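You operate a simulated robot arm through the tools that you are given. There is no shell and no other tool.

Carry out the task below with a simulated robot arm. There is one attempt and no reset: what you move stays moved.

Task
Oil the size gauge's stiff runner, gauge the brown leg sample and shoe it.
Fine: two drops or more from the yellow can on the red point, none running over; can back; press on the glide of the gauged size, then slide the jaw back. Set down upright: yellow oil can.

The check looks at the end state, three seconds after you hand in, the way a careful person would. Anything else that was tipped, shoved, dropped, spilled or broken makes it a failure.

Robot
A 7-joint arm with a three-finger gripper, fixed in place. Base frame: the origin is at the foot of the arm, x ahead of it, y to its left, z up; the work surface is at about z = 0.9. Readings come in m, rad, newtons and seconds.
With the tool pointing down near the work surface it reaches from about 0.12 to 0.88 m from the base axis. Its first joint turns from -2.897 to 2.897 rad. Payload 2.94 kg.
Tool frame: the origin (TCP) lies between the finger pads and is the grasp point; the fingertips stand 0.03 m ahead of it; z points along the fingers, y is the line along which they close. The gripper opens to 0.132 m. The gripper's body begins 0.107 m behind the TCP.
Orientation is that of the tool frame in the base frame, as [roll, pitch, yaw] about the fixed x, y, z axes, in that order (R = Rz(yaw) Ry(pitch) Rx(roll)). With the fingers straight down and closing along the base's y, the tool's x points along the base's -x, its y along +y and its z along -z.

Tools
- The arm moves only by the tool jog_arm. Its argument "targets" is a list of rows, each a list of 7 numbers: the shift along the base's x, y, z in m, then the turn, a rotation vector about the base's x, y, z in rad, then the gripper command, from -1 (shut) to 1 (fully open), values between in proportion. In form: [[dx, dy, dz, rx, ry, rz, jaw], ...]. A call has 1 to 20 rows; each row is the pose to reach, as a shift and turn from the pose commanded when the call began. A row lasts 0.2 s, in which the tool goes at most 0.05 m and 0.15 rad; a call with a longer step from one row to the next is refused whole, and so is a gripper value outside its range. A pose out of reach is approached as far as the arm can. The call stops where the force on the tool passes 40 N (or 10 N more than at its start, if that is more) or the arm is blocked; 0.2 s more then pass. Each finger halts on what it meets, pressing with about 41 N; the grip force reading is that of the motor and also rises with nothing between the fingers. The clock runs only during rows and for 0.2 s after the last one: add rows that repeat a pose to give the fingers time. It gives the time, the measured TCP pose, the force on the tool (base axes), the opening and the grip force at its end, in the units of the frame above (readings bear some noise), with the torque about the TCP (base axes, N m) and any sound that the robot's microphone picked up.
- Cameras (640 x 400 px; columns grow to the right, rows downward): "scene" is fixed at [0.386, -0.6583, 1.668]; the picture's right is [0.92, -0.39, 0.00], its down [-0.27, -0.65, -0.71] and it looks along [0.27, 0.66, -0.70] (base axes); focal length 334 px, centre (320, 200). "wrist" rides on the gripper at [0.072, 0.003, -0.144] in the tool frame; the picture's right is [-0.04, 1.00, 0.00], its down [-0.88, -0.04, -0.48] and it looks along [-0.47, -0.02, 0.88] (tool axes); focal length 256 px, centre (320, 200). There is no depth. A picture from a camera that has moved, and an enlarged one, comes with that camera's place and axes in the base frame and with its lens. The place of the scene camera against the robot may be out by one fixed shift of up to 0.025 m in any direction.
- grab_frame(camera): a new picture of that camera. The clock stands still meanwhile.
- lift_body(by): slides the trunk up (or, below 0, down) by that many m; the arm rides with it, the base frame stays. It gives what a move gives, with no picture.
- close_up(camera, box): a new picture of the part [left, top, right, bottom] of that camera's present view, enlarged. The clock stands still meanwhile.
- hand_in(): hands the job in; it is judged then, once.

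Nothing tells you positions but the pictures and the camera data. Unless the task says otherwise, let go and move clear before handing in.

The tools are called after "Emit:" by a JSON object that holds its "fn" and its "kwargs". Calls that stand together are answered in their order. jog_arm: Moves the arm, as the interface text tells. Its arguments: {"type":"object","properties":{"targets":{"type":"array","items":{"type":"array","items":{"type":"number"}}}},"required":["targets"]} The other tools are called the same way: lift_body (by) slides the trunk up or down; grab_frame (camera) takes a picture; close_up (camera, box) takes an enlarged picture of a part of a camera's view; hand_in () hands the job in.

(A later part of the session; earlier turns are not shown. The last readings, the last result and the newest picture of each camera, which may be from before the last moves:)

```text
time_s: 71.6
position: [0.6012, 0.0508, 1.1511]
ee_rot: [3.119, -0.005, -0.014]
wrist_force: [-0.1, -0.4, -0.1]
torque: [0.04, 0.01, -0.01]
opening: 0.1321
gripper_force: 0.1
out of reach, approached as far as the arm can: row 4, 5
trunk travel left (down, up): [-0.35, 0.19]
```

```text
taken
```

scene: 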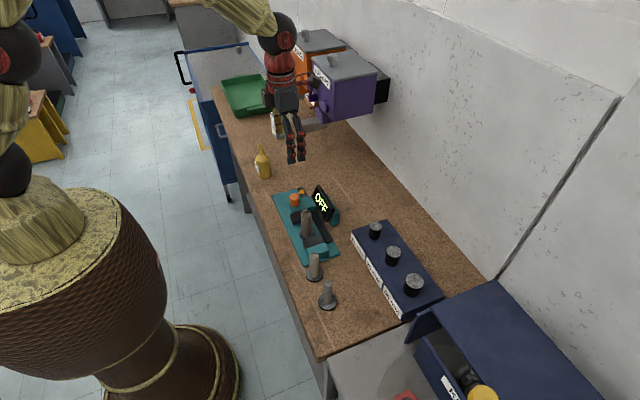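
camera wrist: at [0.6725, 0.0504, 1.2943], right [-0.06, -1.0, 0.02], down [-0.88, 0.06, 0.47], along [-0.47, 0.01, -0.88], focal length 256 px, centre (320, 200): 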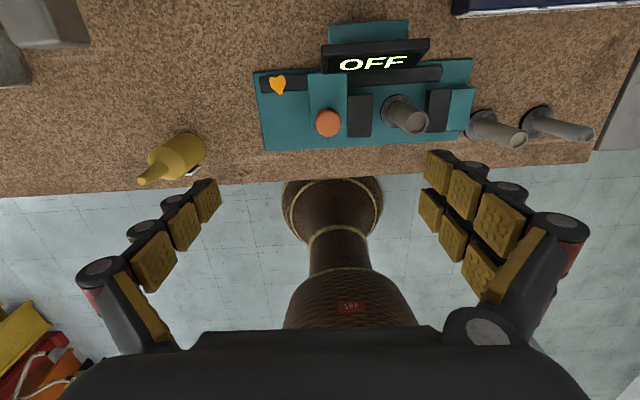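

The wrist is at a limit for turning one way about vertical. Turning the other way by half a turn should put the camera back on the robot side and leave the wrist mid-range. I'll do that here in clear air.

Emit:
{"fn": "jog_arm", "kwargs": {"targets": [[0, 0, 0.01, 0, 0, -0.15, 1], [0, 0, 0.02, 0, 0, -0.3, 1], [0, 0, 0.03, 0, 0, -0.45, 1], [0, 0, 0.04, 0, 0, -0.6, 1], [0, 0, 0.04, 0, 0, -0.75, 1], [0, 0, 0.04, 0, 0, -0.9, 1], [0, 0, 0.04, 0, 0, -1.05, 1], [0, 0, 0.04, 0, 0, -1.2, 1], [0, 0, 0.04, 0, 0, -1.35, 1], [0, 0, 0.04, 0, 0, -1.5, 1], [0, 0, 0.04, 0, 0, -1.65, 1], [0, 0, 0.04, 0, 0, -1.8, 1], [0, 0, 0.04, 0, 0, -1.95, 1], [0, 0, 0.04, 0, 0, -2.1, 1], [0, 0, 0.04, 0, 0, -2.25, 1], [0, 0, 0.04, 0, 0, -2.4, 1], [0, 0, 0.04, 0, 0, -2.55, 1], [0, 0, 0.04, 0, 0, -2.7, 1], [0, 0, 0.04, 0, 0, -2.85, 1], [0, 0, 0.04, 0, 0, -3.0, 1]]}}

Emit:
{"fn": "grab_frame", "kwargs": {"camera": "wrist"}}

Emit:
{"fn": "grab_frame", "kwargs": {"camera": "scene"}}

```text
time_s: 75.8
position: [0.6014, 0.0514, 1.19]
ee_rot: [3.141, -0.002, -3.001]
wrist_force: [-0.7, -0.4, -0.5]
torque: [-0.02, -0.01, -0.01]
opening: 0.1317
gripper_force: 0.0
trunk travel left (down, up): [-0.35, 0.19]
```

```text
taken
camera wrist: at [0.529, 0.045, 1.3344], right [-0.1, 1.0, 0.0], down [0.88, 0.09, 0.47], along [0.47, 0.04, -0.88], focal length 256 px, centre (320, 200)
```

wrist: 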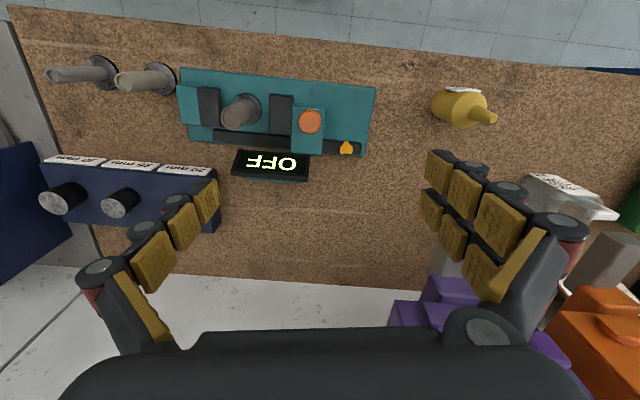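

```text
taken
```

scene: 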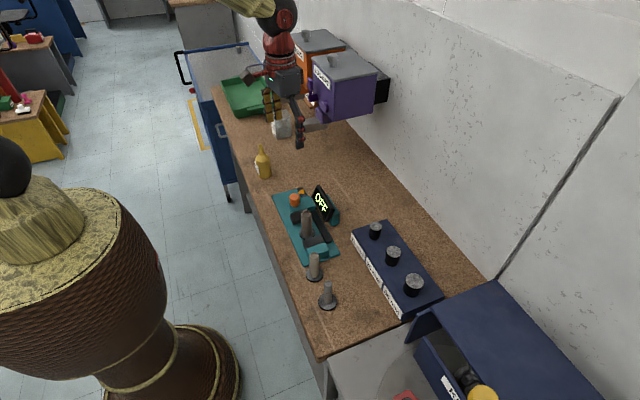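

The tool is square and vertical with nothing at a limit. I'll finish the last bit of yaw and come down over the knob to look closely.

Emit:
{"fn": "jog_arm", "kwargs": {"targets": [[0.001, -0.004, -0.02, 0, 0, -0.05, 1], [0.002, -0.008, -0.05, 0, 0, -0.1, 1], [0.003, -0.013, -0.08, 0, 0, -0.1406, 1], [0.003, -0.013, -0.08, 0, 0, -0.1406, 1]]}}

Emit:
{"fn": "grab_frame", "kwargs": {"camera": "wrist"}}

```text
time_s: 76.8
position: [0.6034, 0.0384, 1.1103]
ee_rot: [3.14, -0.001, -3.14]
wrist_force: [0.0, 0.5, 0.1]
torque: [0.01, 0.0, -0.02]
opening: 0.132
gripper_force: 0.1
trunk travel left (down, up): [-0.35, 0.19]
```

```text
taken
camera wrist: at [0.5321, 0.043, 1.2544], right [0.04, 1.0, 0.0], down [0.88, -0.04, 0.47], along [0.47, -0.02, -0.88], focal length 256 px, centre (320, 200)
```

wrist: 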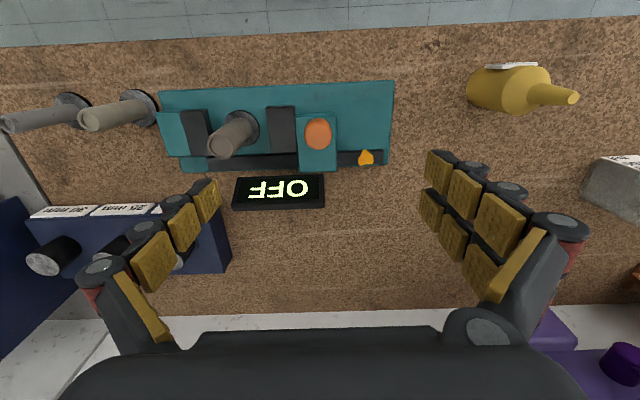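

The pose is exact. I'll zoom in on the gauge from here to refine the knob, jaw and leg positions.

Emit:
{"fn": "close_up", "kwargs": {"camera": "wrist", "box": [150, 70, 400, 215]}}

Emit:
{"fn": "close_up", "kwargs": {"camera": "wrist", "box": [290, 100, 350, 140]}}

```text
2.56 times, centred on (275, 142) of wrist
camera zoom: at [0.5321, 0.043, 1.2544], right [0.04, 1.0, 0.0], down [0.88, -0.04, 0.47], along [0.47, -0.02, -0.88], focal length 655 px, centre (435, 347)
```

zoom: 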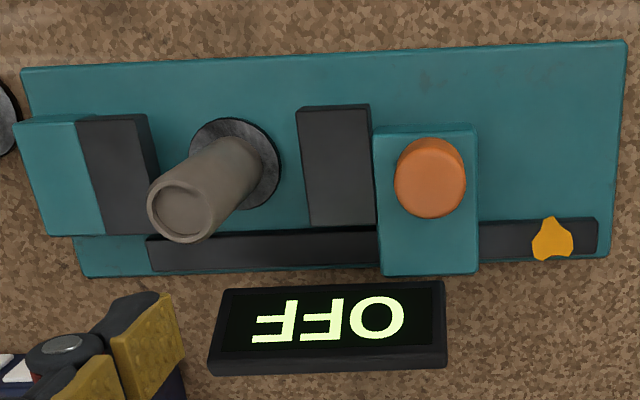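

```text
10.00 times, centred on (320, 120) of wrist
camera zoom: at [0.5321, 0.043, 1.2544], right [0.04, 1.0, 0.0], down [0.88, -0.04, 0.47], along [0.47, -0.02, -0.88], focal length 2560 px, centre (320, 1000)
```

zoom: 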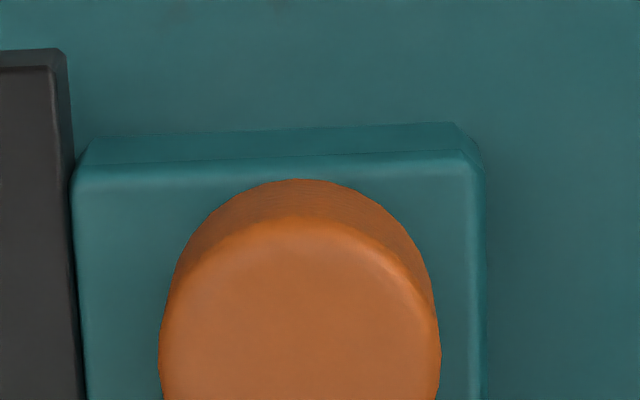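

The knob top is centred at about (0.605, 0.038, 0.968), right under the gripper. I'll part-close the fingers and come down around it, keeping the tips above the carriage.

Emit:
{"fn": "jog_arm", "kwargs": {"targets": [[0.0015, -0.0003, -0.02, 0, 0, 0, 0.4], [0.0015, -0.0003, -0.04, 0, 0, 0, 0.0], [0.0015, -0.0003, -0.06, 0, 0, 0, 0.0], [0.0015, -0.0003, -0.08, 0, 0, 0, 0.0], [0.0015, -0.0003, -0.1, 0, 0, 0, 0.0], [0.0015, -0.0003, -0.1, 0, 0, 0, 0.0]]}}

Emit:
{"fn": "grab_frame", "kwargs": {"camera": "wrist"}}

Emit:
{"fn": "close_up", "kwargs": {"camera": "scene", "box": [240, 130, 380, 240]}}

```text
time_s: 78.2
position: [0.6054, 0.0375, 1.0101]
ee_rot: [-3.141, -0.003, -3.139]
wrist_force: [0.1, 0.5, 0.5]
torque: [0.0, -0.01, -0.01]
opening: 0.066
gripper_force: 0.0
trunk travel left (down, up): [-0.35, 0.19]
```

```text
taken
camera wrist: at [0.5335, 0.0419, 1.1543], right [0.04, 1.0, 0.0], down [0.88, -0.04, 0.47], along [0.47, -0.02, -0.88], focal length 256 px, centre (320, 200)
```

wrist: 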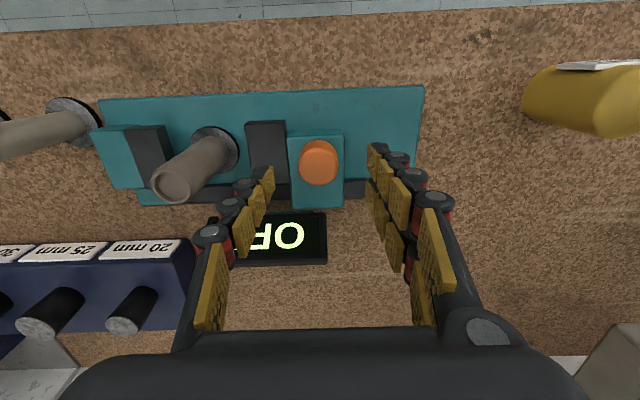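

```text
3.64 times, centred on (310, 185) of scene
camera zoom: at [0.386, -0.6583, 1.668], right [0.92, -0.39, 0.0], down [-0.27, -0.65, -0.71], along [0.27, 0.66, -0.7], focal length 1216 px, centre (356, 254)
```

zoom: 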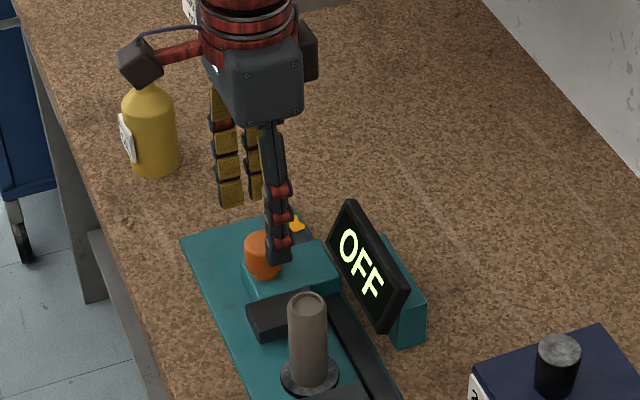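

The knob is centred between the fingers. I'll lower the last 3 cm and close on it.

Emit:
{"fn": "jog_arm", "kwargs": {"targets": [[-0.002, 0, -0.015, 0, 0, 0, 0.0], [-0.002, 0, -0.03, 0, 0, 0, 0.0], [-0.002, 0, -0.03, 0, 0, 0, -0.3], [-0.002, 0, -0.03, 0, 0, 0, -0.5], [-0.002, 0, -0.03, 0, 0, 0, -0.7], [-0.002, 0, -0.03, 0, 0, 0, -0.7], [-0.002, 0, -0.03, 0, 0, 0, -0.7]]}}

Emit:
{"fn": "grab_frame", "kwargs": {"camera": "wrist"}}

Emit:
{"fn": "close_up", "kwargs": {"camera": "scene", "box": [260, 150, 360, 240]}}

```text
time_s: 79.8
position: [0.6017, 0.0378, 0.9802]
ee_rot: [-3.14, -0.004, 3.141]
wrist_force: [0.4, -10.2, -1.7]
torque: [-0.36, -0.18, 0.09]
opening: 0.0306
gripper_force: 36.3
trunk travel left (down, up): [-0.35, 0.19]
```

```text
taken
camera wrist: at [0.5308, 0.0405, 1.1241], right [0.04, 1.0, 0.0], down [0.88, -0.04, 0.47], along [0.47, -0.02, -0.88], focal length 256 px, centre (320, 200)
```

wrist: 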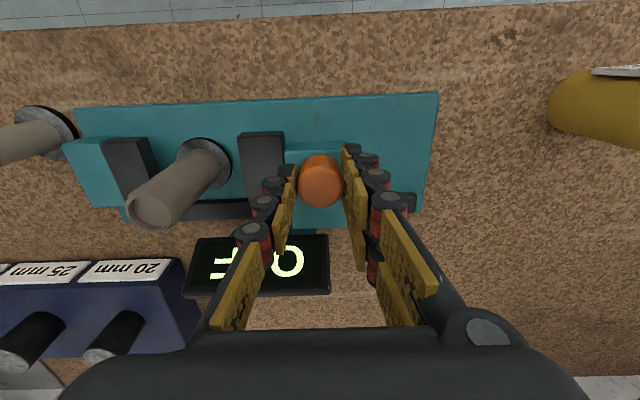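

```text
4.44 times, centred on (310, 195) of scene
camera zoom: at [0.386, -0.6583, 1.668], right [0.92, -0.39, 0.0], down [-0.27, -0.65, -0.71], along [0.27, 0.66, -0.7], focal length 1486 px, centre (364, 222)
```

zoom: 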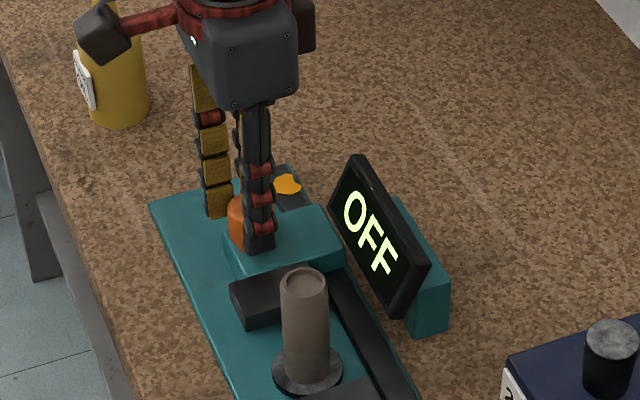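

I have the knob gripped. I'll slide it slowly towards the leg and watch the force and the display.

Emit:
{"fn": "jog_arm", "kwargs": {"targets": [[0, -0.003, 0, 0, 0, 0, -0.7], [0, -0.006, 0, 0, 0, 0, -0.7], [0, -0.009, 0, 0, 0, 0, -0.7], [0, -0.012, 0, 0, 0, 0, -0.7]]}}

Emit:
{"fn": "grab_frame", "kwargs": {"camera": "wrist"}}

Emit:
{"fn": "close_up", "kwargs": {"camera": "scene", "box": [260, 150, 360, 240]}}

```text
time_s: 80.8
position: [0.6037, 0.0274, 0.98]
ee_rot: [-3.14, -0.006, -3.141]
wrist_force: [-6.0, 5.5, 1.2]
torque: [0.31, 0.61, 0.08]
opening: 0.0305
gripper_force: 45.0
trunk travel left (down, up): [-0.35, 0.19]
```

```text
taken
camera wrist: at [0.531, 0.0305, 1.1242], right [0.04, 1.0, 0.0], down [0.88, -0.04, 0.47], along [0.47, -0.02, -0.88], focal length 256 px, centre (320, 200)
```

wrist: 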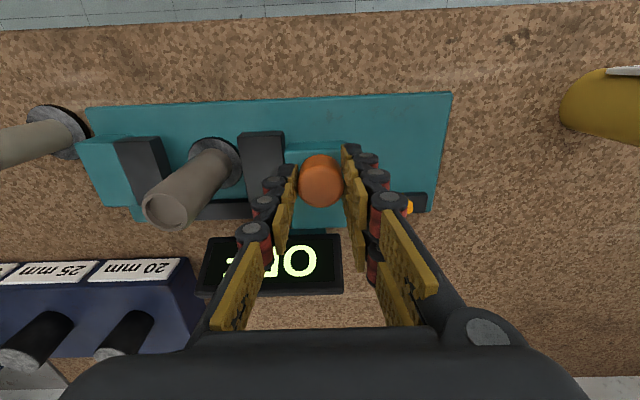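

```text
4.44 times, centred on (310, 195) of scene
camera zoom: at [0.386, -0.6583, 1.668], right [0.92, -0.39, 0.0], down [-0.27, -0.65, -0.71], along [0.27, 0.66, -0.7], focal length 1486 px, centre (364, 222)
```

zoom: 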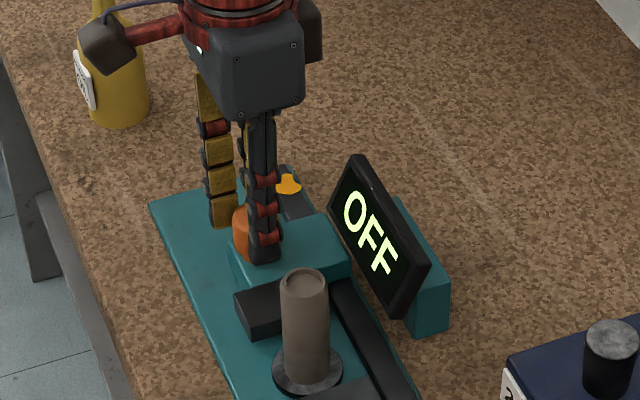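

The runner now slides easily at about 6 N. I'll keep going towards the leg.

Emit:
{"fn": "jog_arm", "kwargs": {"targets": [[0, -0.003, 0, 0, 0, 0, -0.7], [0, -0.006, 0, 0, 0, 0, -0.7], [0, -0.009, 0, 0, 0, 0, -0.7], [0, -0.012, 0, 0, 0, 0, -0.7]]}}

Emit:
{"fn": "close_up", "kwargs": {"camera": "scene", "box": [260, 150, 360, 240]}}

```text
time_s: 81.8
position: [0.6035, 0.0132, 0.9804]
ee_rot: [-3.139, -0.004, -3.14]
wrist_force: [-9.0, 5.3, -3.1]
torque: [0.23, 0.63, -0.18]
opening: 0.0303
gripper_force: 45.4
trunk travel left (down, up): [-0.35, 0.19]
```

```text
4.44 times, centred on (310, 195) of scene
camera zoom: at [0.386, -0.6583, 1.668], right [0.92, -0.39, 0.0], down [-0.27, -0.65, -0.71], along [0.27, 0.66, -0.7], focal length 1486 px, centre (364, 222)
```

zoom: 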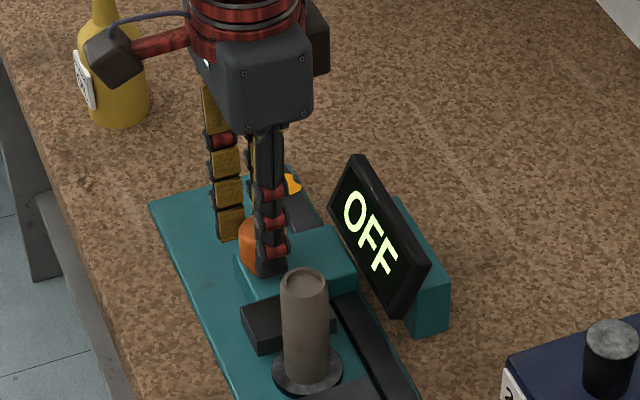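

It is still sliding well, but the sideways force in x shows the rail is slightly skewed. I'll let the tool drift a little to -x as I go.

Emit:
{"fn": "jog_arm", "kwargs": {"targets": [[-0.001, -0.002, 0, 0, 0, 0, -0.7], [-0.0015, -0.004, 0, 0, 0, 0, -0.7], [-0.002, -0.006, 0, 0, 0, 0, -0.7]]}}

Emit:
{"fn": "grab_frame", "kwargs": {"camera": "wrist"}}

Emit:
{"fn": "close_up", "kwargs": {"camera": "scene", "box": [260, 150, 360, 240]}}

```text
time_s: 82.6
position: [0.6028, 0.0079, 0.9796]
ee_rot: [-3.14, -0.001, -3.141]
wrist_force: [2.7, 6.1, -8.5]
torque: [0.13, -0.28, -0.04]
opening: 0.0304
gripper_force: 44.4
trunk travel left (down, up): [-0.35, 0.19]
```

```text
taken
camera wrist: at [0.5305, 0.0116, 1.1239], right [0.04, 1.0, 0.0], down [0.88, -0.04, 0.48], along [0.47, -0.02, -0.88], focal length 256 px, centre (320, 200)
```

wrist: 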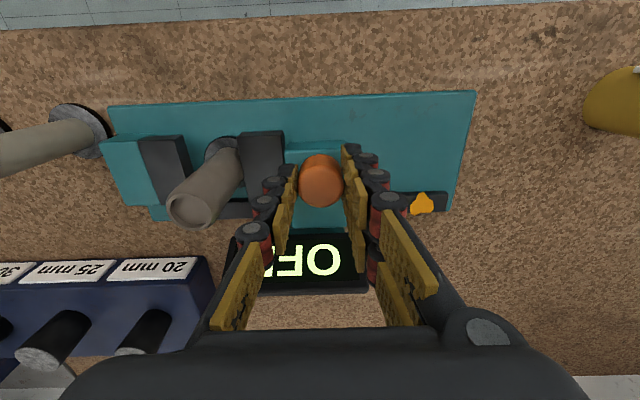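

```text
4.44 times, centred on (310, 195) of scene
camera zoom: at [0.386, -0.6583, 1.668], right [0.92, -0.39, 0.0], down [-0.27, -0.65, -0.71], along [0.27, 0.66, -0.7], focal length 1486 px, centre (364, 222)
```

zoom: 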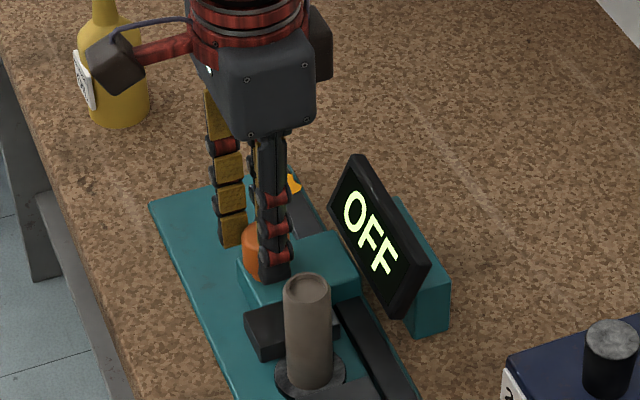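

The jaw has reached the leg and is sliding it along upright. I'll continue gently until it meets the fixed jaw.

Emit:
{"fn": "jog_arm", "kwargs": {"targets": [[0, -0.002, 0, 0, 0, 0, -0.7], [0, -0.004, 0, 0, 0, 0, -0.7], [-0.0003, -0.006, 0, 0, 0, 0, -0.7]]}}

Emit:
{"fn": "close_up", "kwargs": {"camera": "scene", "box": [260, 170, 360, 260]}}

```text
time_s: 83.4
position: [0.6038, 0.0009, 0.9791]
ee_rot: [-3.14, -0.003, -3.14]
wrist_force: [11.5, 5.4, -12.9]
torque: [0.09, -0.55, -0.13]
opening: 0.0302
gripper_force: 45.1
trunk travel left (down, up): [-0.35, 0.19]
```

```text
4.44 times, centred on (310, 215) of scene
camera zoom: at [0.386, -0.6583, 1.668], right [0.92, -0.39, 0.0], down [-0.27, -0.65, -0.71], along [0.27, 0.66, -0.7], focal length 1486 px, centre (364, 133)
```

zoom: 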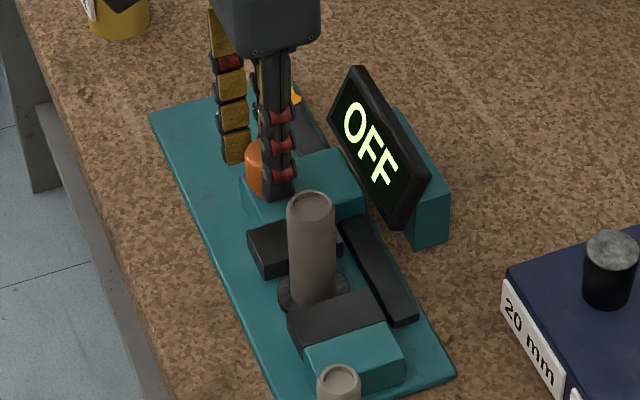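

The leg is nearly against the fixed jaw. I'll ease the small side and vertical offsets and close the last millimetres.

Emit:
{"fn": "jog_arm", "kwargs": {"targets": [[0.0008, -0.001, -0.0007, 0, 0, 0, -0.7], [0.0008, -0.002, -0.0007, 0, 0, 0, -0.7], [0.0008, -0.003, -0.0007, 0, 0, 0, -0.7]]}}

Emit:
{"fn": "close_up", "kwargs": {"camera": "scene", "box": [260, 170, 360, 260]}}

```text
time_s: 84.2
position: [0.6033, -0.0014, 0.9807]
ee_rot: [-3.139, -0.001, -3.14]
wrist_force: [8.2, 5.1, 8.4]
torque: [0.24, 0.8, -0.16]
opening: 0.0305
gripper_force: 44.8
trunk travel left (down, up): [-0.35, 0.19]
```

```text
4.44 times, centred on (310, 215) of scene
camera zoom: at [0.386, -0.6583, 1.668], right [0.92, -0.39, 0.0], down [-0.27, -0.65, -0.71], along [0.27, 0.66, -0.7], focal length 1486 px, centre (364, 133)
```

zoom: 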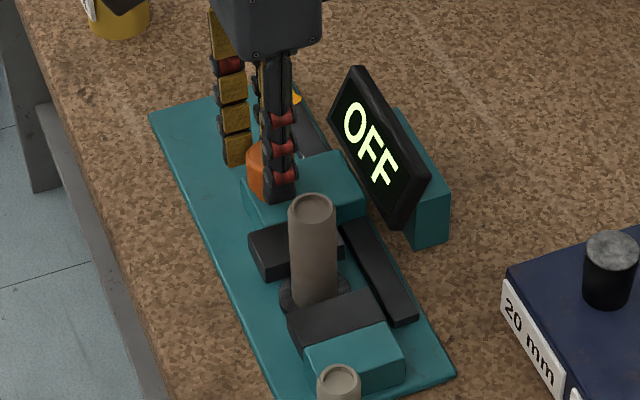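

Emit:
{"fn": "jog_arm", "kwargs": {"targets": [[-0.0002, -0.001, 0.0004, 0, 0, 0, -0.7], [-0.0004, -0.002, 0.0004, 0, 0, 0, -0.7], [-0.0004, -0.003, 0.0004, 0, 0, 0, -0.7]]}}

Emit:
{"fn": "close_up", "kwargs": {"camera": "scene", "box": [260, 170, 360, 260]}}

Emit:
{"fn": "grab_frame", "kwargs": {"camera": "wrist"}}

```text
time_s: 85.0
position: [0.6027, -0.0048, 0.9811]
ee_rot: [3.142, -0.002, -3.139]
wrist_force: [10.8, 0.3, 6.4]
torque: [0.02, -0.65, -0.04]
opening: 0.0304
gripper_force: 44.3
trunk travel left (down, up): [-0.35, 0.19]
```

```text
4.44 times, centred on (310, 215) of scene
camera zoom: at [0.386, -0.6583, 1.668], right [0.92, -0.39, 0.0], down [-0.27, -0.65, -0.71], along [0.27, 0.66, -0.7], focal length 1486 px, centre (364, 133)
```

zoom: 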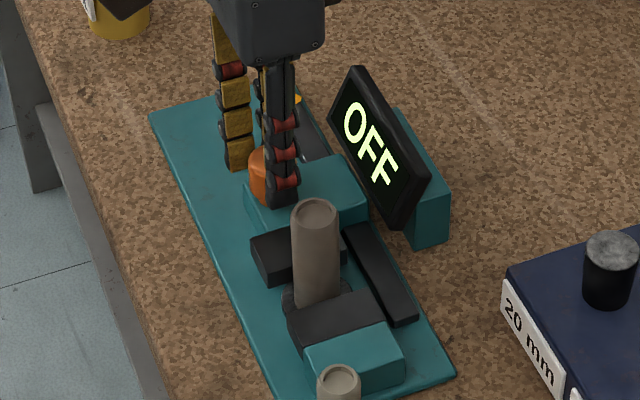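

```text
taken
camera wrist: at [0.5306, -0.0015, 1.124], right [0.04, 1.0, 0.0], down [0.88, -0.04, 0.47], along [0.47, -0.02, -0.88], focal length 256 px, centre (320, 200)
```

wrist: 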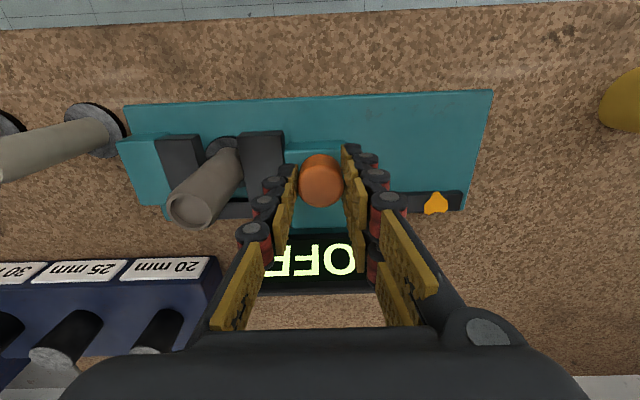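

Emit:
{"fn": "close_up", "kwargs": {"camera": "wrist", "box": [120, 120, 300, 235]}}

```text
3.48 times, centred on (210, 178) of wrist
camera zoom: at [0.5306, -0.0015, 1.124], right [0.04, 1.0, 0.0], down [0.88, -0.04, 0.47], along [0.47, -0.02, -0.88], focal length 890 px, centre (703, 278)
```

zoom: 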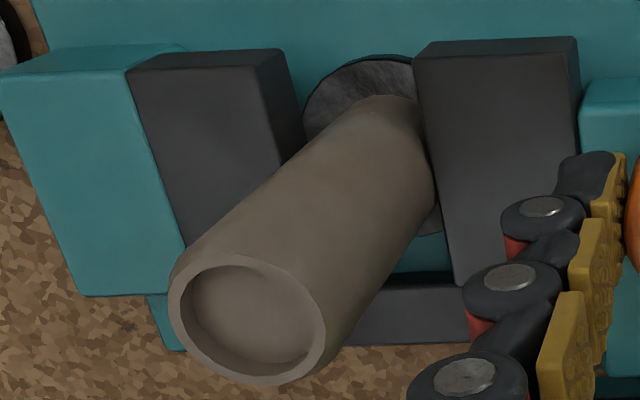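

The leg still has a little gap to the fixed jaw. I'll continue in small steps.

Emit:
{"fn": "jog_arm", "kwargs": {"targets": [[0.0005, -0.002, -0.0003, 0, 0, 0, -0.7], [0.001, -0.004, -0.0005, 0, 0, 0, -0.7], [0.001, -0.004, -0.0005, 0, 0, 0, -0.7]]}}

Emit:
{"fn": "close_up", "kwargs": {"camera": "scene", "box": [260, 170, 360, 260]}}

Emit:
{"fn": "close_up", "kwargs": {"camera": "wrist", "box": [120, 120, 300, 235]}}

```text
time_s: 85.8
position: [0.6025, -0.008, 0.98]
ee_rot: [-3.141, -0.003, -3.14]
wrist_force: [9.2, 2.2, 17.1]
torque: [0.05, 0.02, -0.1]
opening: 0.0303
gripper_force: 45.3
trunk travel left (down, up): [-0.35, 0.19]
```

```text
4.44 times, centred on (310, 215) of scene
camera zoom: at [0.386, -0.6583, 1.668], right [0.92, -0.39, 0.0], down [-0.27, -0.65, -0.71], along [0.27, 0.66, -0.7], focal length 1486 px, centre (364, 133)
```

zoom: 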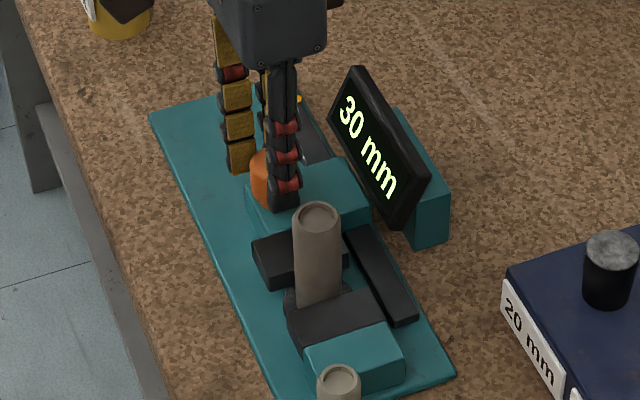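

```text
3.48 times, centred on (210, 178) of wrist
camera zoom: at [0.5307, -0.0046, 1.124], right [0.04, 1.0, 0.0], down [0.88, -0.04, 0.47], along [0.47, -0.02, -0.88], focal length 890 px, centre (703, 278)
```

zoom: 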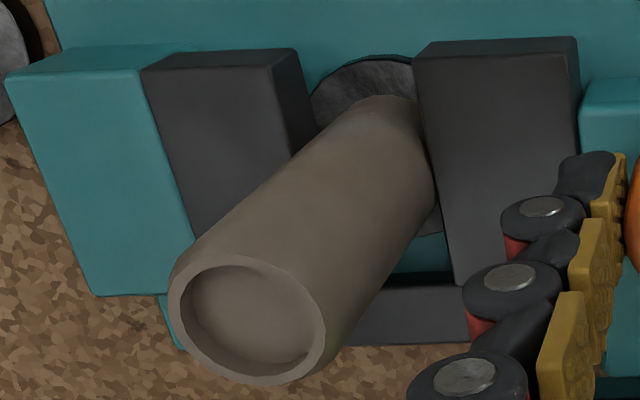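

The display has come on and reads 30 mm. I'll nudge a fraction more to confirm the reading is firm with the leg held.

Emit:
{"fn": "jog_arm", "kwargs": {"targets": [[0.0, -0.001, 0.0005, 0, 0, 0, -0.7], [-0.0008, -0.0015, 0.0008, 0, 0, 0, -0.7]]}}

Emit:
{"fn": "close_up", "kwargs": {"camera": "scene", "box": [260, 170, 360, 260]}}

```text
time_s: 86.4
position: [0.6031, -0.0081, 0.9808]
ee_rot: [-3.14, -0.002, -3.14]
wrist_force: [15.1, 3.5, 10.7]
torque: [0.13, -0.25, -0.12]
opening: 0.0303
gripper_force: 45.5
trunk travel left (down, up): [-0.35, 0.19]
```

```text
4.44 times, centred on (310, 215) of scene
camera zoom: at [0.386, -0.6583, 1.668], right [0.92, -0.39, 0.0], down [-0.27, -0.65, -0.71], along [0.27, 0.66, -0.7], focal length 1486 px, centre (364, 133)
```

zoom: 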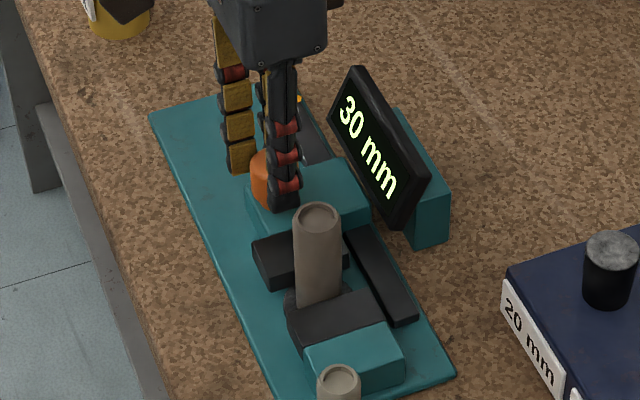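

The position held under extra push, so the leg is clamped and the size is 30 mm. I'll open the fingers just enough to free the knob (the leg is close by) and lift straight up.

Emit:
{"fn": "jog_arm", "kwargs": {"targets": [[0.001, 0.001, -0.0005, 0, 0, 0, -0.5], [0.001, 0.001, -0.0005, 0, 0, 0, -0.38], [0.001, 0.001, -0.0005, 0, 0, 0, -0.38], [0.001, 0.001, 0.015, 0, 0, 0, -0.38], [0.001, 0.001, 0.04, 0, 0, 0, -0.38], [0.001, 0.001, 0.08, 0, 0, 0, -0.38], [0.001, 0.001, 0.12, 0, 0, 0, -0.2], [0.001, 0.001, 0.16, 0, 0, 0, 0.0], [0.001, 0.001, 0.16, 0, 0, 0, 0.0]]}}

Emit:
{"fn": "grab_frame", "kwargs": {"camera": "wrist"}}

Emit:
{"fn": "grab_frame", "kwargs": {"camera": "scene"}}

```text
time_s: 88.4
position: [0.6042, -0.0077, 1.1386]
ee_rot: [3.139, -0.004, -3.138]
wrist_force: [0.4, 0.0, -0.3]
torque: [0.05, 0.0, 0.0]
opening: 0.0658
gripper_force: 0.0
trunk travel left (down, up): [-0.35, 0.19]
```

```text
taken
camera wrist: at [0.532, -0.0041, 1.2833], right [0.04, 1.0, 0.0], down [0.88, -0.04, 0.47], along [0.47, -0.02, -0.88], focal length 256 px, centre (320, 200)
```

wrist: 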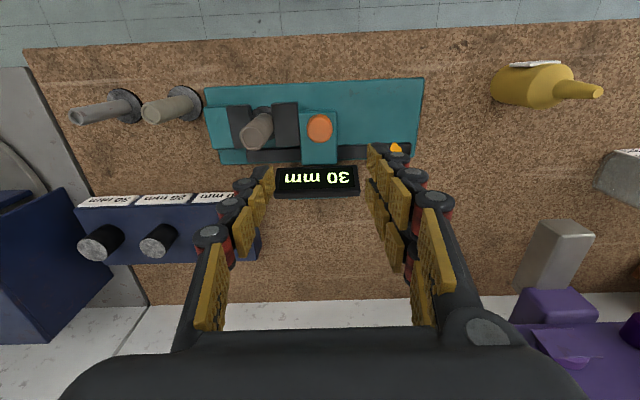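

```text
taken
```

scene: 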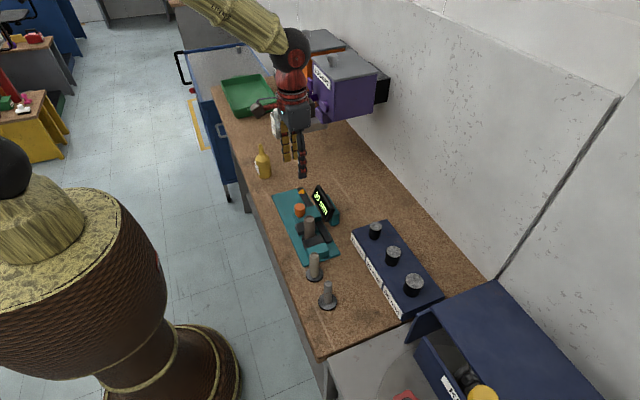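

The knob is released with the display still at 30 mm, and the can and oil look fine. I'll move over towards the 30 mm glide at the far end of the rack.

Emit:
{"fn": "jog_arm", "kwargs": {"targets": [[0.013, -0.042, 0.01, 0, 0, 0, 0.3], [0.026, -0.084, 0.02, 0, 0, 0, 0.3], [0.039, -0.126, 0.02, 0, 0, 0, 0.3], [0.052, -0.168, 0.02, 0, 0, 0, 0.3], [0.065, -0.21, 0.02, 0, 0, 0, 0.3], [0.078, -0.252, 0.02, 0, 0, 0, 0.3], [0.09, -0.29, 0.02, 0, 0, 0, 0.3], [0.09, -0.29, 0.02, 0, 0, 0, 0.3]]}}

Emit:
{"fn": "grab_frame", "kwargs": {"camera": "wrist"}}

Emit:
{"fn": "grab_frame", "kwargs": {"camera": "scene"}}

```text
time_s: 90.2
position: [0.6931, -0.2984, 1.161]
ee_rot: [3.14, -0.002, -3.139]
wrist_force: [0.7, -0.3, 0.1]
torque: [-0.04, 0.0, -0.03]
opening: 0.086
gripper_force: 0.0
trunk travel left (down, up): [-0.35, 0.19]
```

```text
taken
camera wrist: at [0.622, -0.2949, 1.3046], right [0.04, 1.0, 0.0], down [0.88, -0.04, 0.47], along [0.47, -0.02, -0.88], focal length 256 px, centre (320, 200)
```

wrist: 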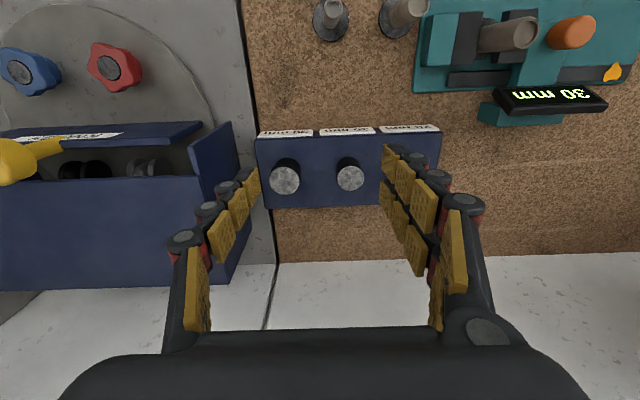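

```text
taken
```

scene: 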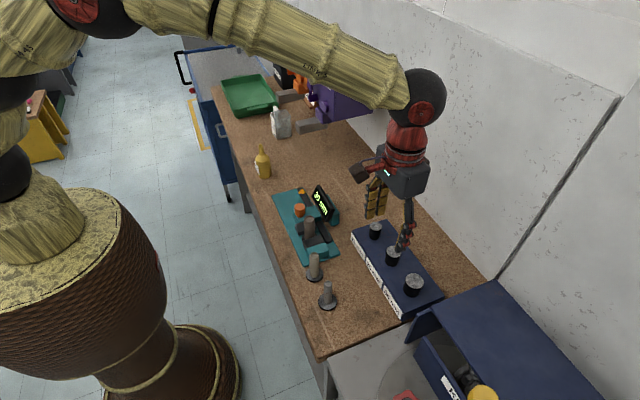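

I can see the 30 mm glide nearly below. I'll zoom in to confirm its label and measure it.

Emit:
{"fn": "close_up", "kwargs": {"camera": "wrist", "box": [245, 110, 405, 215]}}

Emit:
{"fn": "close_up", "kwargs": {"camera": "wrist", "box": [260, 150, 310, 200]}}

Emit:
{"fn": "close_up", "kwargs": {"camera": "scene", "box": [350, 240, 450, 325]}}

Emit:
{"fn": "close_up", "kwargs": {"camera": "wrist", "box": [410, 0, 640, 130]}}

```text
3.81 times, centred on (325, 162) of wrist
camera zoom: at [0.622, -0.2949, 1.3046], right [0.04, 1.0, 0.0], down [0.88, -0.04, 0.47], along [0.47, -0.02, -0.88], focal length 975 px, centre (301, 343)
```

zoom: 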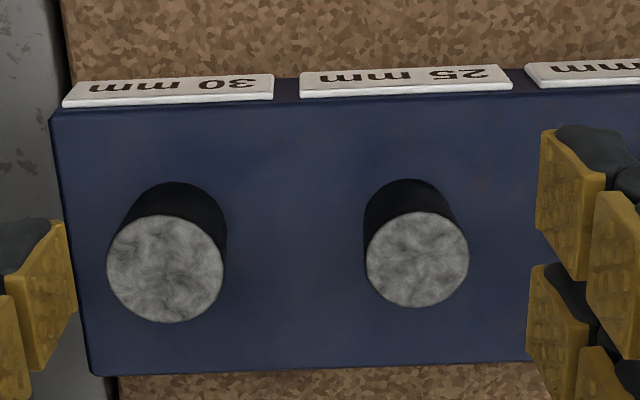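

```text
8.00 times, centred on (285, 175) of wrist
camera zoom: at [0.622, -0.2949, 1.3046], right [0.04, 1.0, 0.0], down [0.88, -0.04, 0.47], along [0.47, -0.02, -0.88], focal length 2048 px, centre (600, 400)
```

zoom: 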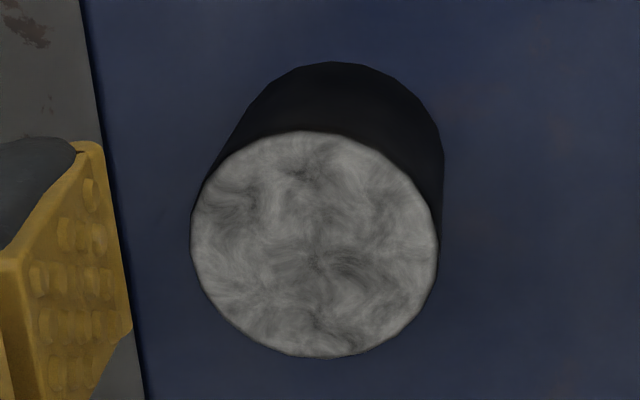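

```text
4.71 times, centred on (400, 282) of scene
camera zoom: at [0.386, -0.6583, 1.668], right [0.92, -0.39, 0.0], down [-0.27, -0.65, -0.71], along [0.27, 0.66, -0.7], focal length 1574 px, centre (-56, -188)
```

zoom: 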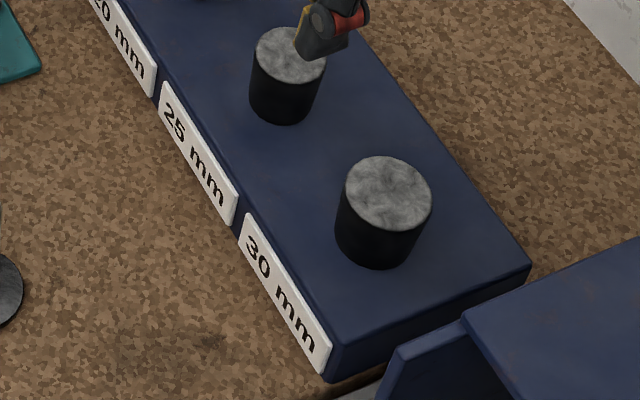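

```text
2.78 times, centred on (525, 65) of wrist
camera zoom: at [0.622, -0.2949, 1.3046], right [0.04, 1.0, 0.0], down [0.88, -0.04, 0.47], along [0.47, -0.02, -0.88], focal length 712 px, centre (-250, 576)
```

zoom: 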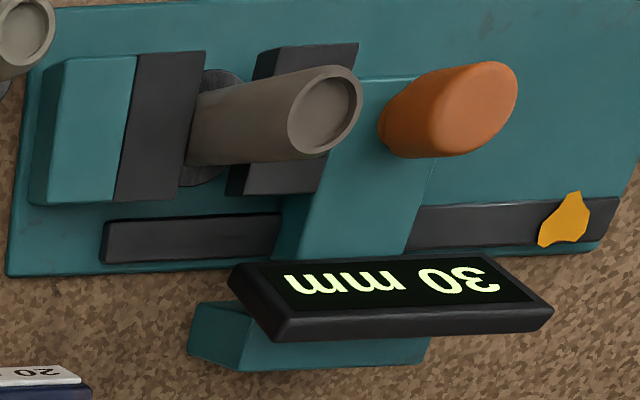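

The display clearly reads 30 mm, and the 30 mm glide is at about (0.766, -0.350) with its top at z of about 0.979 and a width of about 0.043 m. The knob will be close to the leg when I press, so I'll turn the gripper a quarter turn to close along x.

Emit:
{"fn": "jog_arm", "kwargs": {"targets": [[0, 0, 0.01, 0, 0, -0.15, 0.3], [0, 0, 0.02, 0, 0, -0.3, 0.3], [0, 0, 0.02, 0, 0, -0.45, 0.3], [0, 0, 0.02, 0, 0, -0.6, 0.3], [0, 0, 0.02, 0, 0, -0.75, 0.3], [0, 0, 0.02, 0, 0, -0.9, 0.3], [0, 0, 0.02, 0, 0, -1.05, 0.3], [0, 0, 0.02, 0, 0, -1.2, 0.3], [0, 0, 0.02, 0, 0, -1.35, 0.3], [0, 0, 0.02, 0, 0, -1.5, 0.3], [0, 0, 0.02, 0, 0, -1.571, 0.3], [0, 0, 0.02, 0, 0, -1.571, 0.3]]}}

Emit:
{"fn": "grab_frame", "kwargs": {"camera": "wrist"}}

Emit:
{"fn": "grab_frame", "kwargs": {"camera": "scene"}}

```text
time_s: 92.8
position: [0.6921, -0.2993, 1.1795]
ee_rot: [-3.139, -0.004, 1.57]
wrist_force: [-0.5, 0.6, -0.5]
torque: [0.01, 0.02, 0.02]
opening: 0.0858
gripper_force: 0.1
trunk travel left (down, up): [-0.35, 0.19]
```

```text
taken
camera wrist: at [0.696, -0.2263, 1.3235], right [1.0, -0.04, 0.0], down [-0.04, -0.88, 0.47], along [-0.02, -0.47, -0.88], focal length 256 px, centre (320, 200)
```

wrist: 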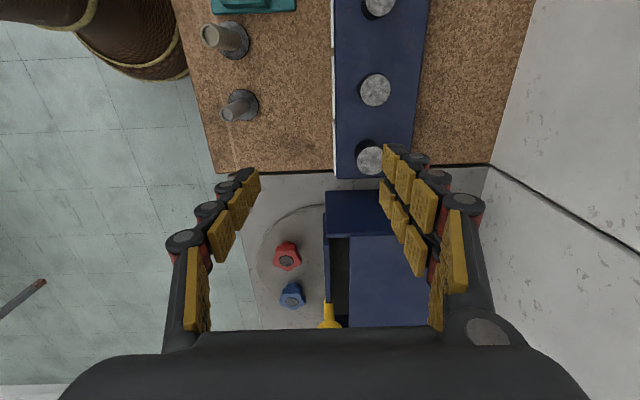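

```text
taken
```

scene: 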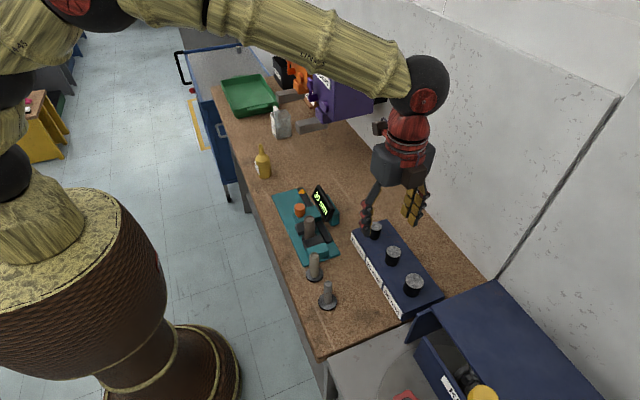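

This gives a clear view of the three glides and the bench end. I'll move above the 30 mm glide.

Emit:
{"fn": "jog_arm", "kwargs": {"targets": [[0.025, -0.017, -0.02, 0, 0, 0, 0.2], [0.05, -0.034, -0.04, 0, 0, 0, 0.2], [0.0735, -0.0515, -0.06, 0, 0, 0, 0.2], [0.0735, -0.0515, -0.09, 0, 0, 0, 0.2], [0.0735, -0.0515, -0.09, 0, 0, 0, 0.2]]}}

Emit:
{"fn": "grab_frame", "kwargs": {"camera": "wrist"}}

Emit:
{"fn": "close_up", "kwargs": {"camera": "scene", "box": [340, 180, 500, 340]}}

```text
time_s: 94.0
position: [0.7659, -0.3508, 1.0911]
ee_rot: [3.141, -0.003, 1.572]
wrist_force: [-0.6, -0.2, 0.1]
torque: [0.0, -0.06, 0.02]
opening: 0.0791
gripper_force: 0.1
trunk travel left (down, up): [-0.35, 0.19]
```

```text
taken
camera wrist: at [0.7696, -0.2783, 1.2345], right [1.0, -0.04, 0.0], down [-0.04, -0.88, 0.47], along [-0.02, -0.47, -0.88], focal length 256 px, centre (320, 200)
```

wrist: 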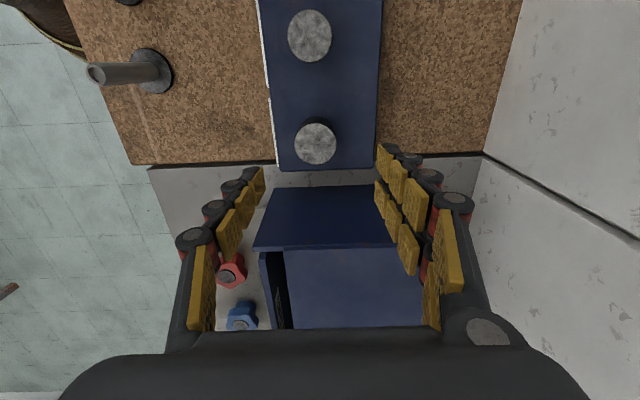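

```text
2.50 times, centred on (420, 260) of scene
camera zoom: at [0.386, -0.6583, 1.668], right [0.92, -0.39, 0.0], down [-0.27, -0.65, -0.71], along [0.27, 0.66, -0.7], focal length 836 px, centre (70, 50)
```

zoom: 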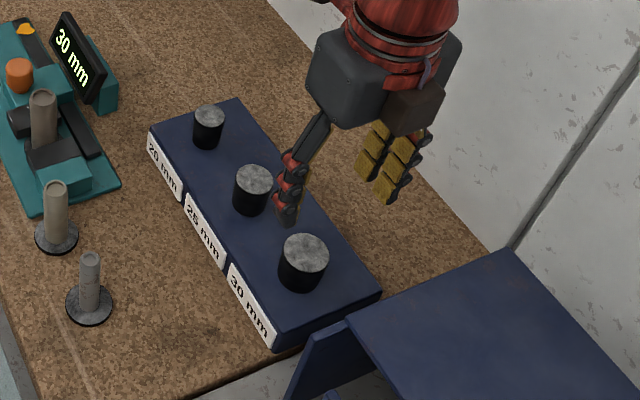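

Emit:
{"fn": "close_up", "kwargs": {"camera": "wrist", "box": [240, 100, 400, 200]}}

```text
4.00 times, centred on (320, 150) of wrist
camera zoom: at [0.7696, -0.2783, 1.2345], right [1.0, -0.04, 0.0], down [-0.04, -0.88, 0.47], along [-0.02, -0.47, -0.88], focal length 1024 px, centre (320, 400)
```

zoom: 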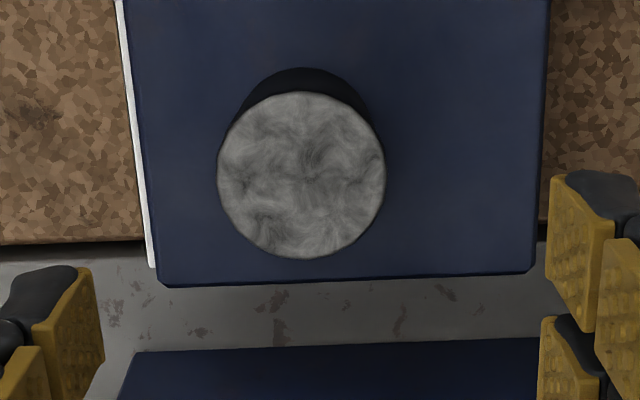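

The glide sits about 5 mm towards -x of the tool axis. I'll correct that and come down part-way to check again.

Emit:
{"fn": "jog_arm", "kwargs": {"targets": [[-0.0047, -0.0015, -0.02, 0, 0, 0, 0.15], [-0.0047, -0.0015, -0.045, 0, 0, 0, 0.1], [-0.0047, -0.0015, -0.065, 0, 0, 0, 0.1], [-0.0047, -0.0015, -0.065, 0, 0, 0, 0.1]]}}

Emit:
{"fn": "grab_frame", "kwargs": {"camera": "wrist"}}

Emit:
{"fn": "close_up", "kwargs": {"camera": "scene", "box": [340, 200, 480, 330]}}

```text
time_s: 95.0
position: [0.763, -0.352, 1.0255]
ee_rot: [3.142, -0.001, 1.572]
wrist_force: [-0.1, -0.2, -1.0]
torque: [0.0, -0.01, -0.02]
opening: 0.0726
gripper_force: 0.1
trunk travel left (down, up): [-0.35, 0.19]
```

```text
taken
camera wrist: at [0.7655, -0.2796, 1.1702], right [1.0, -0.04, 0.0], down [-0.04, -0.88, 0.47], along [-0.02, -0.47, -0.88], focal length 256 px, centre (320, 200)
```

wrist: 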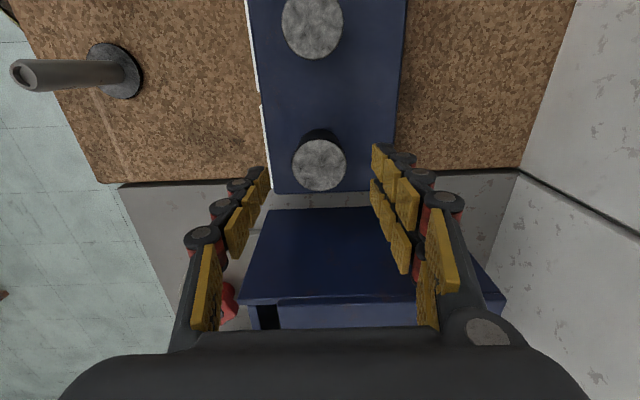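

```text
3.08 times, centred on (410, 265) of scene
camera zoom: at [0.386, -0.6583, 1.668], right [0.92, -0.39, 0.0], down [-0.27, -0.65, -0.71], along [0.27, 0.66, -0.7], focal length 1029 px, centre (43, 0)
```

zoom: 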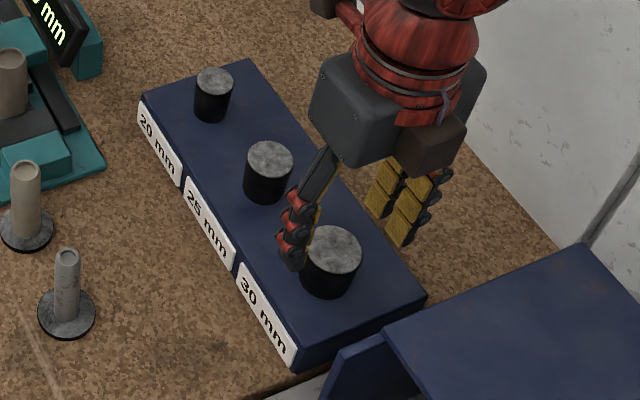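

The glide is centred now. I'll lower to grip height and close on it.

Emit:
{"fn": "jog_arm", "kwargs": {"targets": [[0, 0, -0.02, 0, 0, 0, 0.1], [0, 0, -0.036, 0, 0, 0, 0.1], [0, 0, -0.0455, 0, 0, 0, 0.1], [0, 0, -0.0455, 0, 0, 0, -0.15], [0, 0, -0.0455, 0, 0, 0, -0.3], [0, 0, -0.0455, 0, 0, 0, -0.5], [0, 0, -0.0455, 0, 0, 0, -0.5]]}}

Emit:
{"fn": "grab_frame", "kwargs": {"camera": "wrist"}}

Emit:
{"fn": "close_up", "kwargs": {"camera": "scene", "box": [340, 200, 480, 330]}}

```text
time_s: 96.6
position: [0.7627, -0.3507, 0.9805]
ee_rot: [-3.141, -0.004, 1.573]
wrist_force: [-0.1, -0.1, -0.8]
torque: [0.01, -0.03, -0.01]
opening: 0.041
gripper_force: 28.2
trunk travel left (down, up): [-0.35, 0.19]
```

```text
taken
camera wrist: at [0.7657, -0.2793, 1.1241], right [1.0, -0.04, 0.0], down [-0.04, -0.88, 0.47], along [-0.02, -0.47, -0.88], focal length 256 px, centre (320, 200)
```

wrist: 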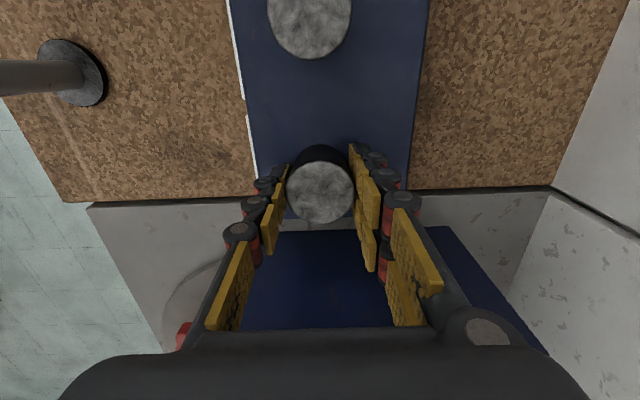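

```text
3.08 times, centred on (410, 265) of scene
camera zoom: at [0.386, -0.6583, 1.668], right [0.92, -0.39, 0.0], down [-0.27, -0.65, -0.71], along [0.27, 0.66, -0.7], focal length 1029 px, centre (43, 0)
```

zoom: 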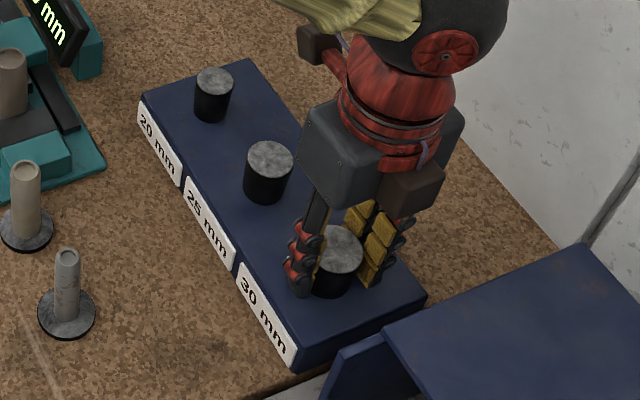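

Both fingers are on the 30 mm glide. I'll tighten slightly and lift it off the rack.

Emit:
{"fn": "jog_arm", "kwargs": {"targets": [[0, 0, 0, 0, 0, 0, -0.7], [0, 0, 0, 0, 0, 0, -0.7], [0, 0, 0.01, 0, 0, 0, -0.7], [0, 0, 0.03, 0, 0, 0, -0.7], [0, 0, 0.06, 0, 0, 0, -0.7], [0, 0, 0.1, 0, 0, 0, -0.7], [0, 0, 0.1, 0, 0, 0, -0.7]]}}

Emit:
{"fn": "grab_frame", "kwargs": {"camera": "wrist"}}

Emit:
{"fn": "close_up", "kwargs": {"camera": "scene", "box": [340, 160, 480, 330]}}

```text
time_s: 98.2
position: [0.7611, -0.3522, 1.0798]
ee_rot: [-3.138, -0.004, 1.572]
wrist_force: [0.6, -0.3, -0.7]
torque: [0.0, -0.03, -0.02]
opening: 0.0404
gripper_force: 40.3
trunk travel left (down, up): [-0.35, 0.19]
```

```text
taken
camera wrist: at [0.7648, -0.2796, 1.2236], right [1.0, -0.04, 0.0], down [-0.04, -0.88, 0.47], along [-0.02, -0.47, -0.88], focal length 256 px, centre (320, 200)
```

wrist: 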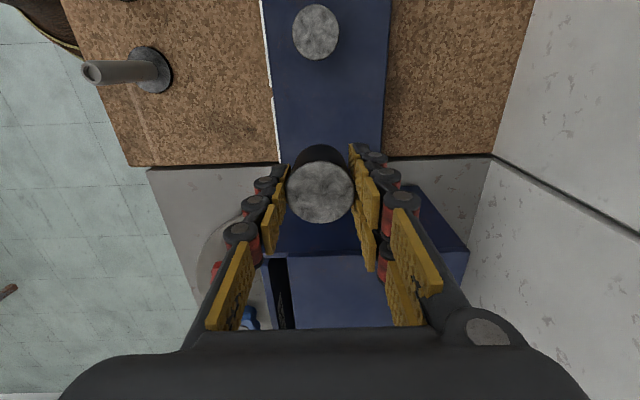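

```text
2.35 times, centred on (410, 245) of scene
camera zoom: at [0.386, -0.6583, 1.668], right [0.92, -0.39, 0.0], down [-0.27, -0.65, -0.71], along [0.27, 0.66, -0.7], focal length 787 px, centre (108, 94)
```

zoom: 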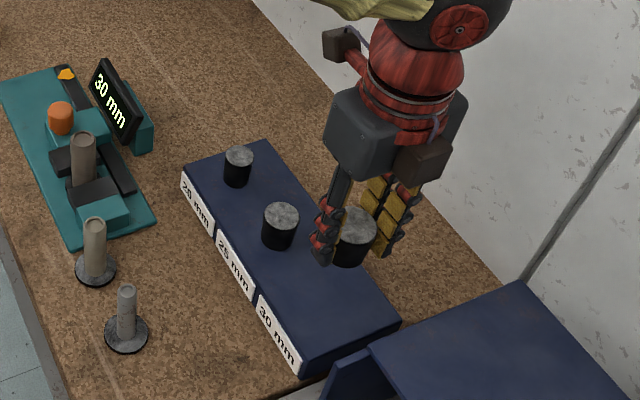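

The glide is in hand. I'll check how it sits in the fingers before carrying it to the leg.

Emit:
{"fn": "close_up", "kwargs": {"camera": "wrist", "box": [270, 135, 370, 235]}}

```text
4.00 times, centred on (320, 185) of wrist
camera zoom: at [0.7648, -0.2796, 1.2236], right [1.0, -0.04, 0.0], down [-0.04, -0.88, 0.47], along [-0.02, -0.47, -0.88], focal length 1024 px, centre (320, 260)
```

zoom: 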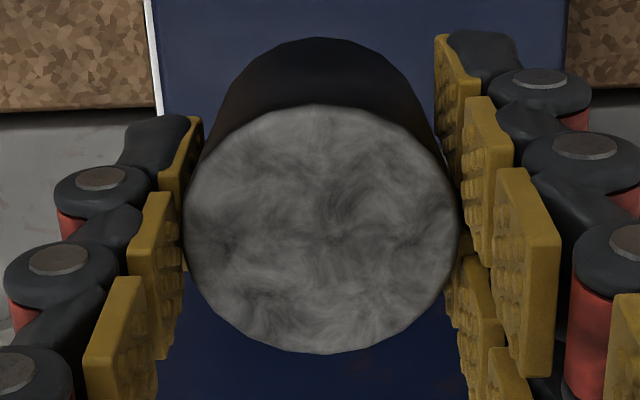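

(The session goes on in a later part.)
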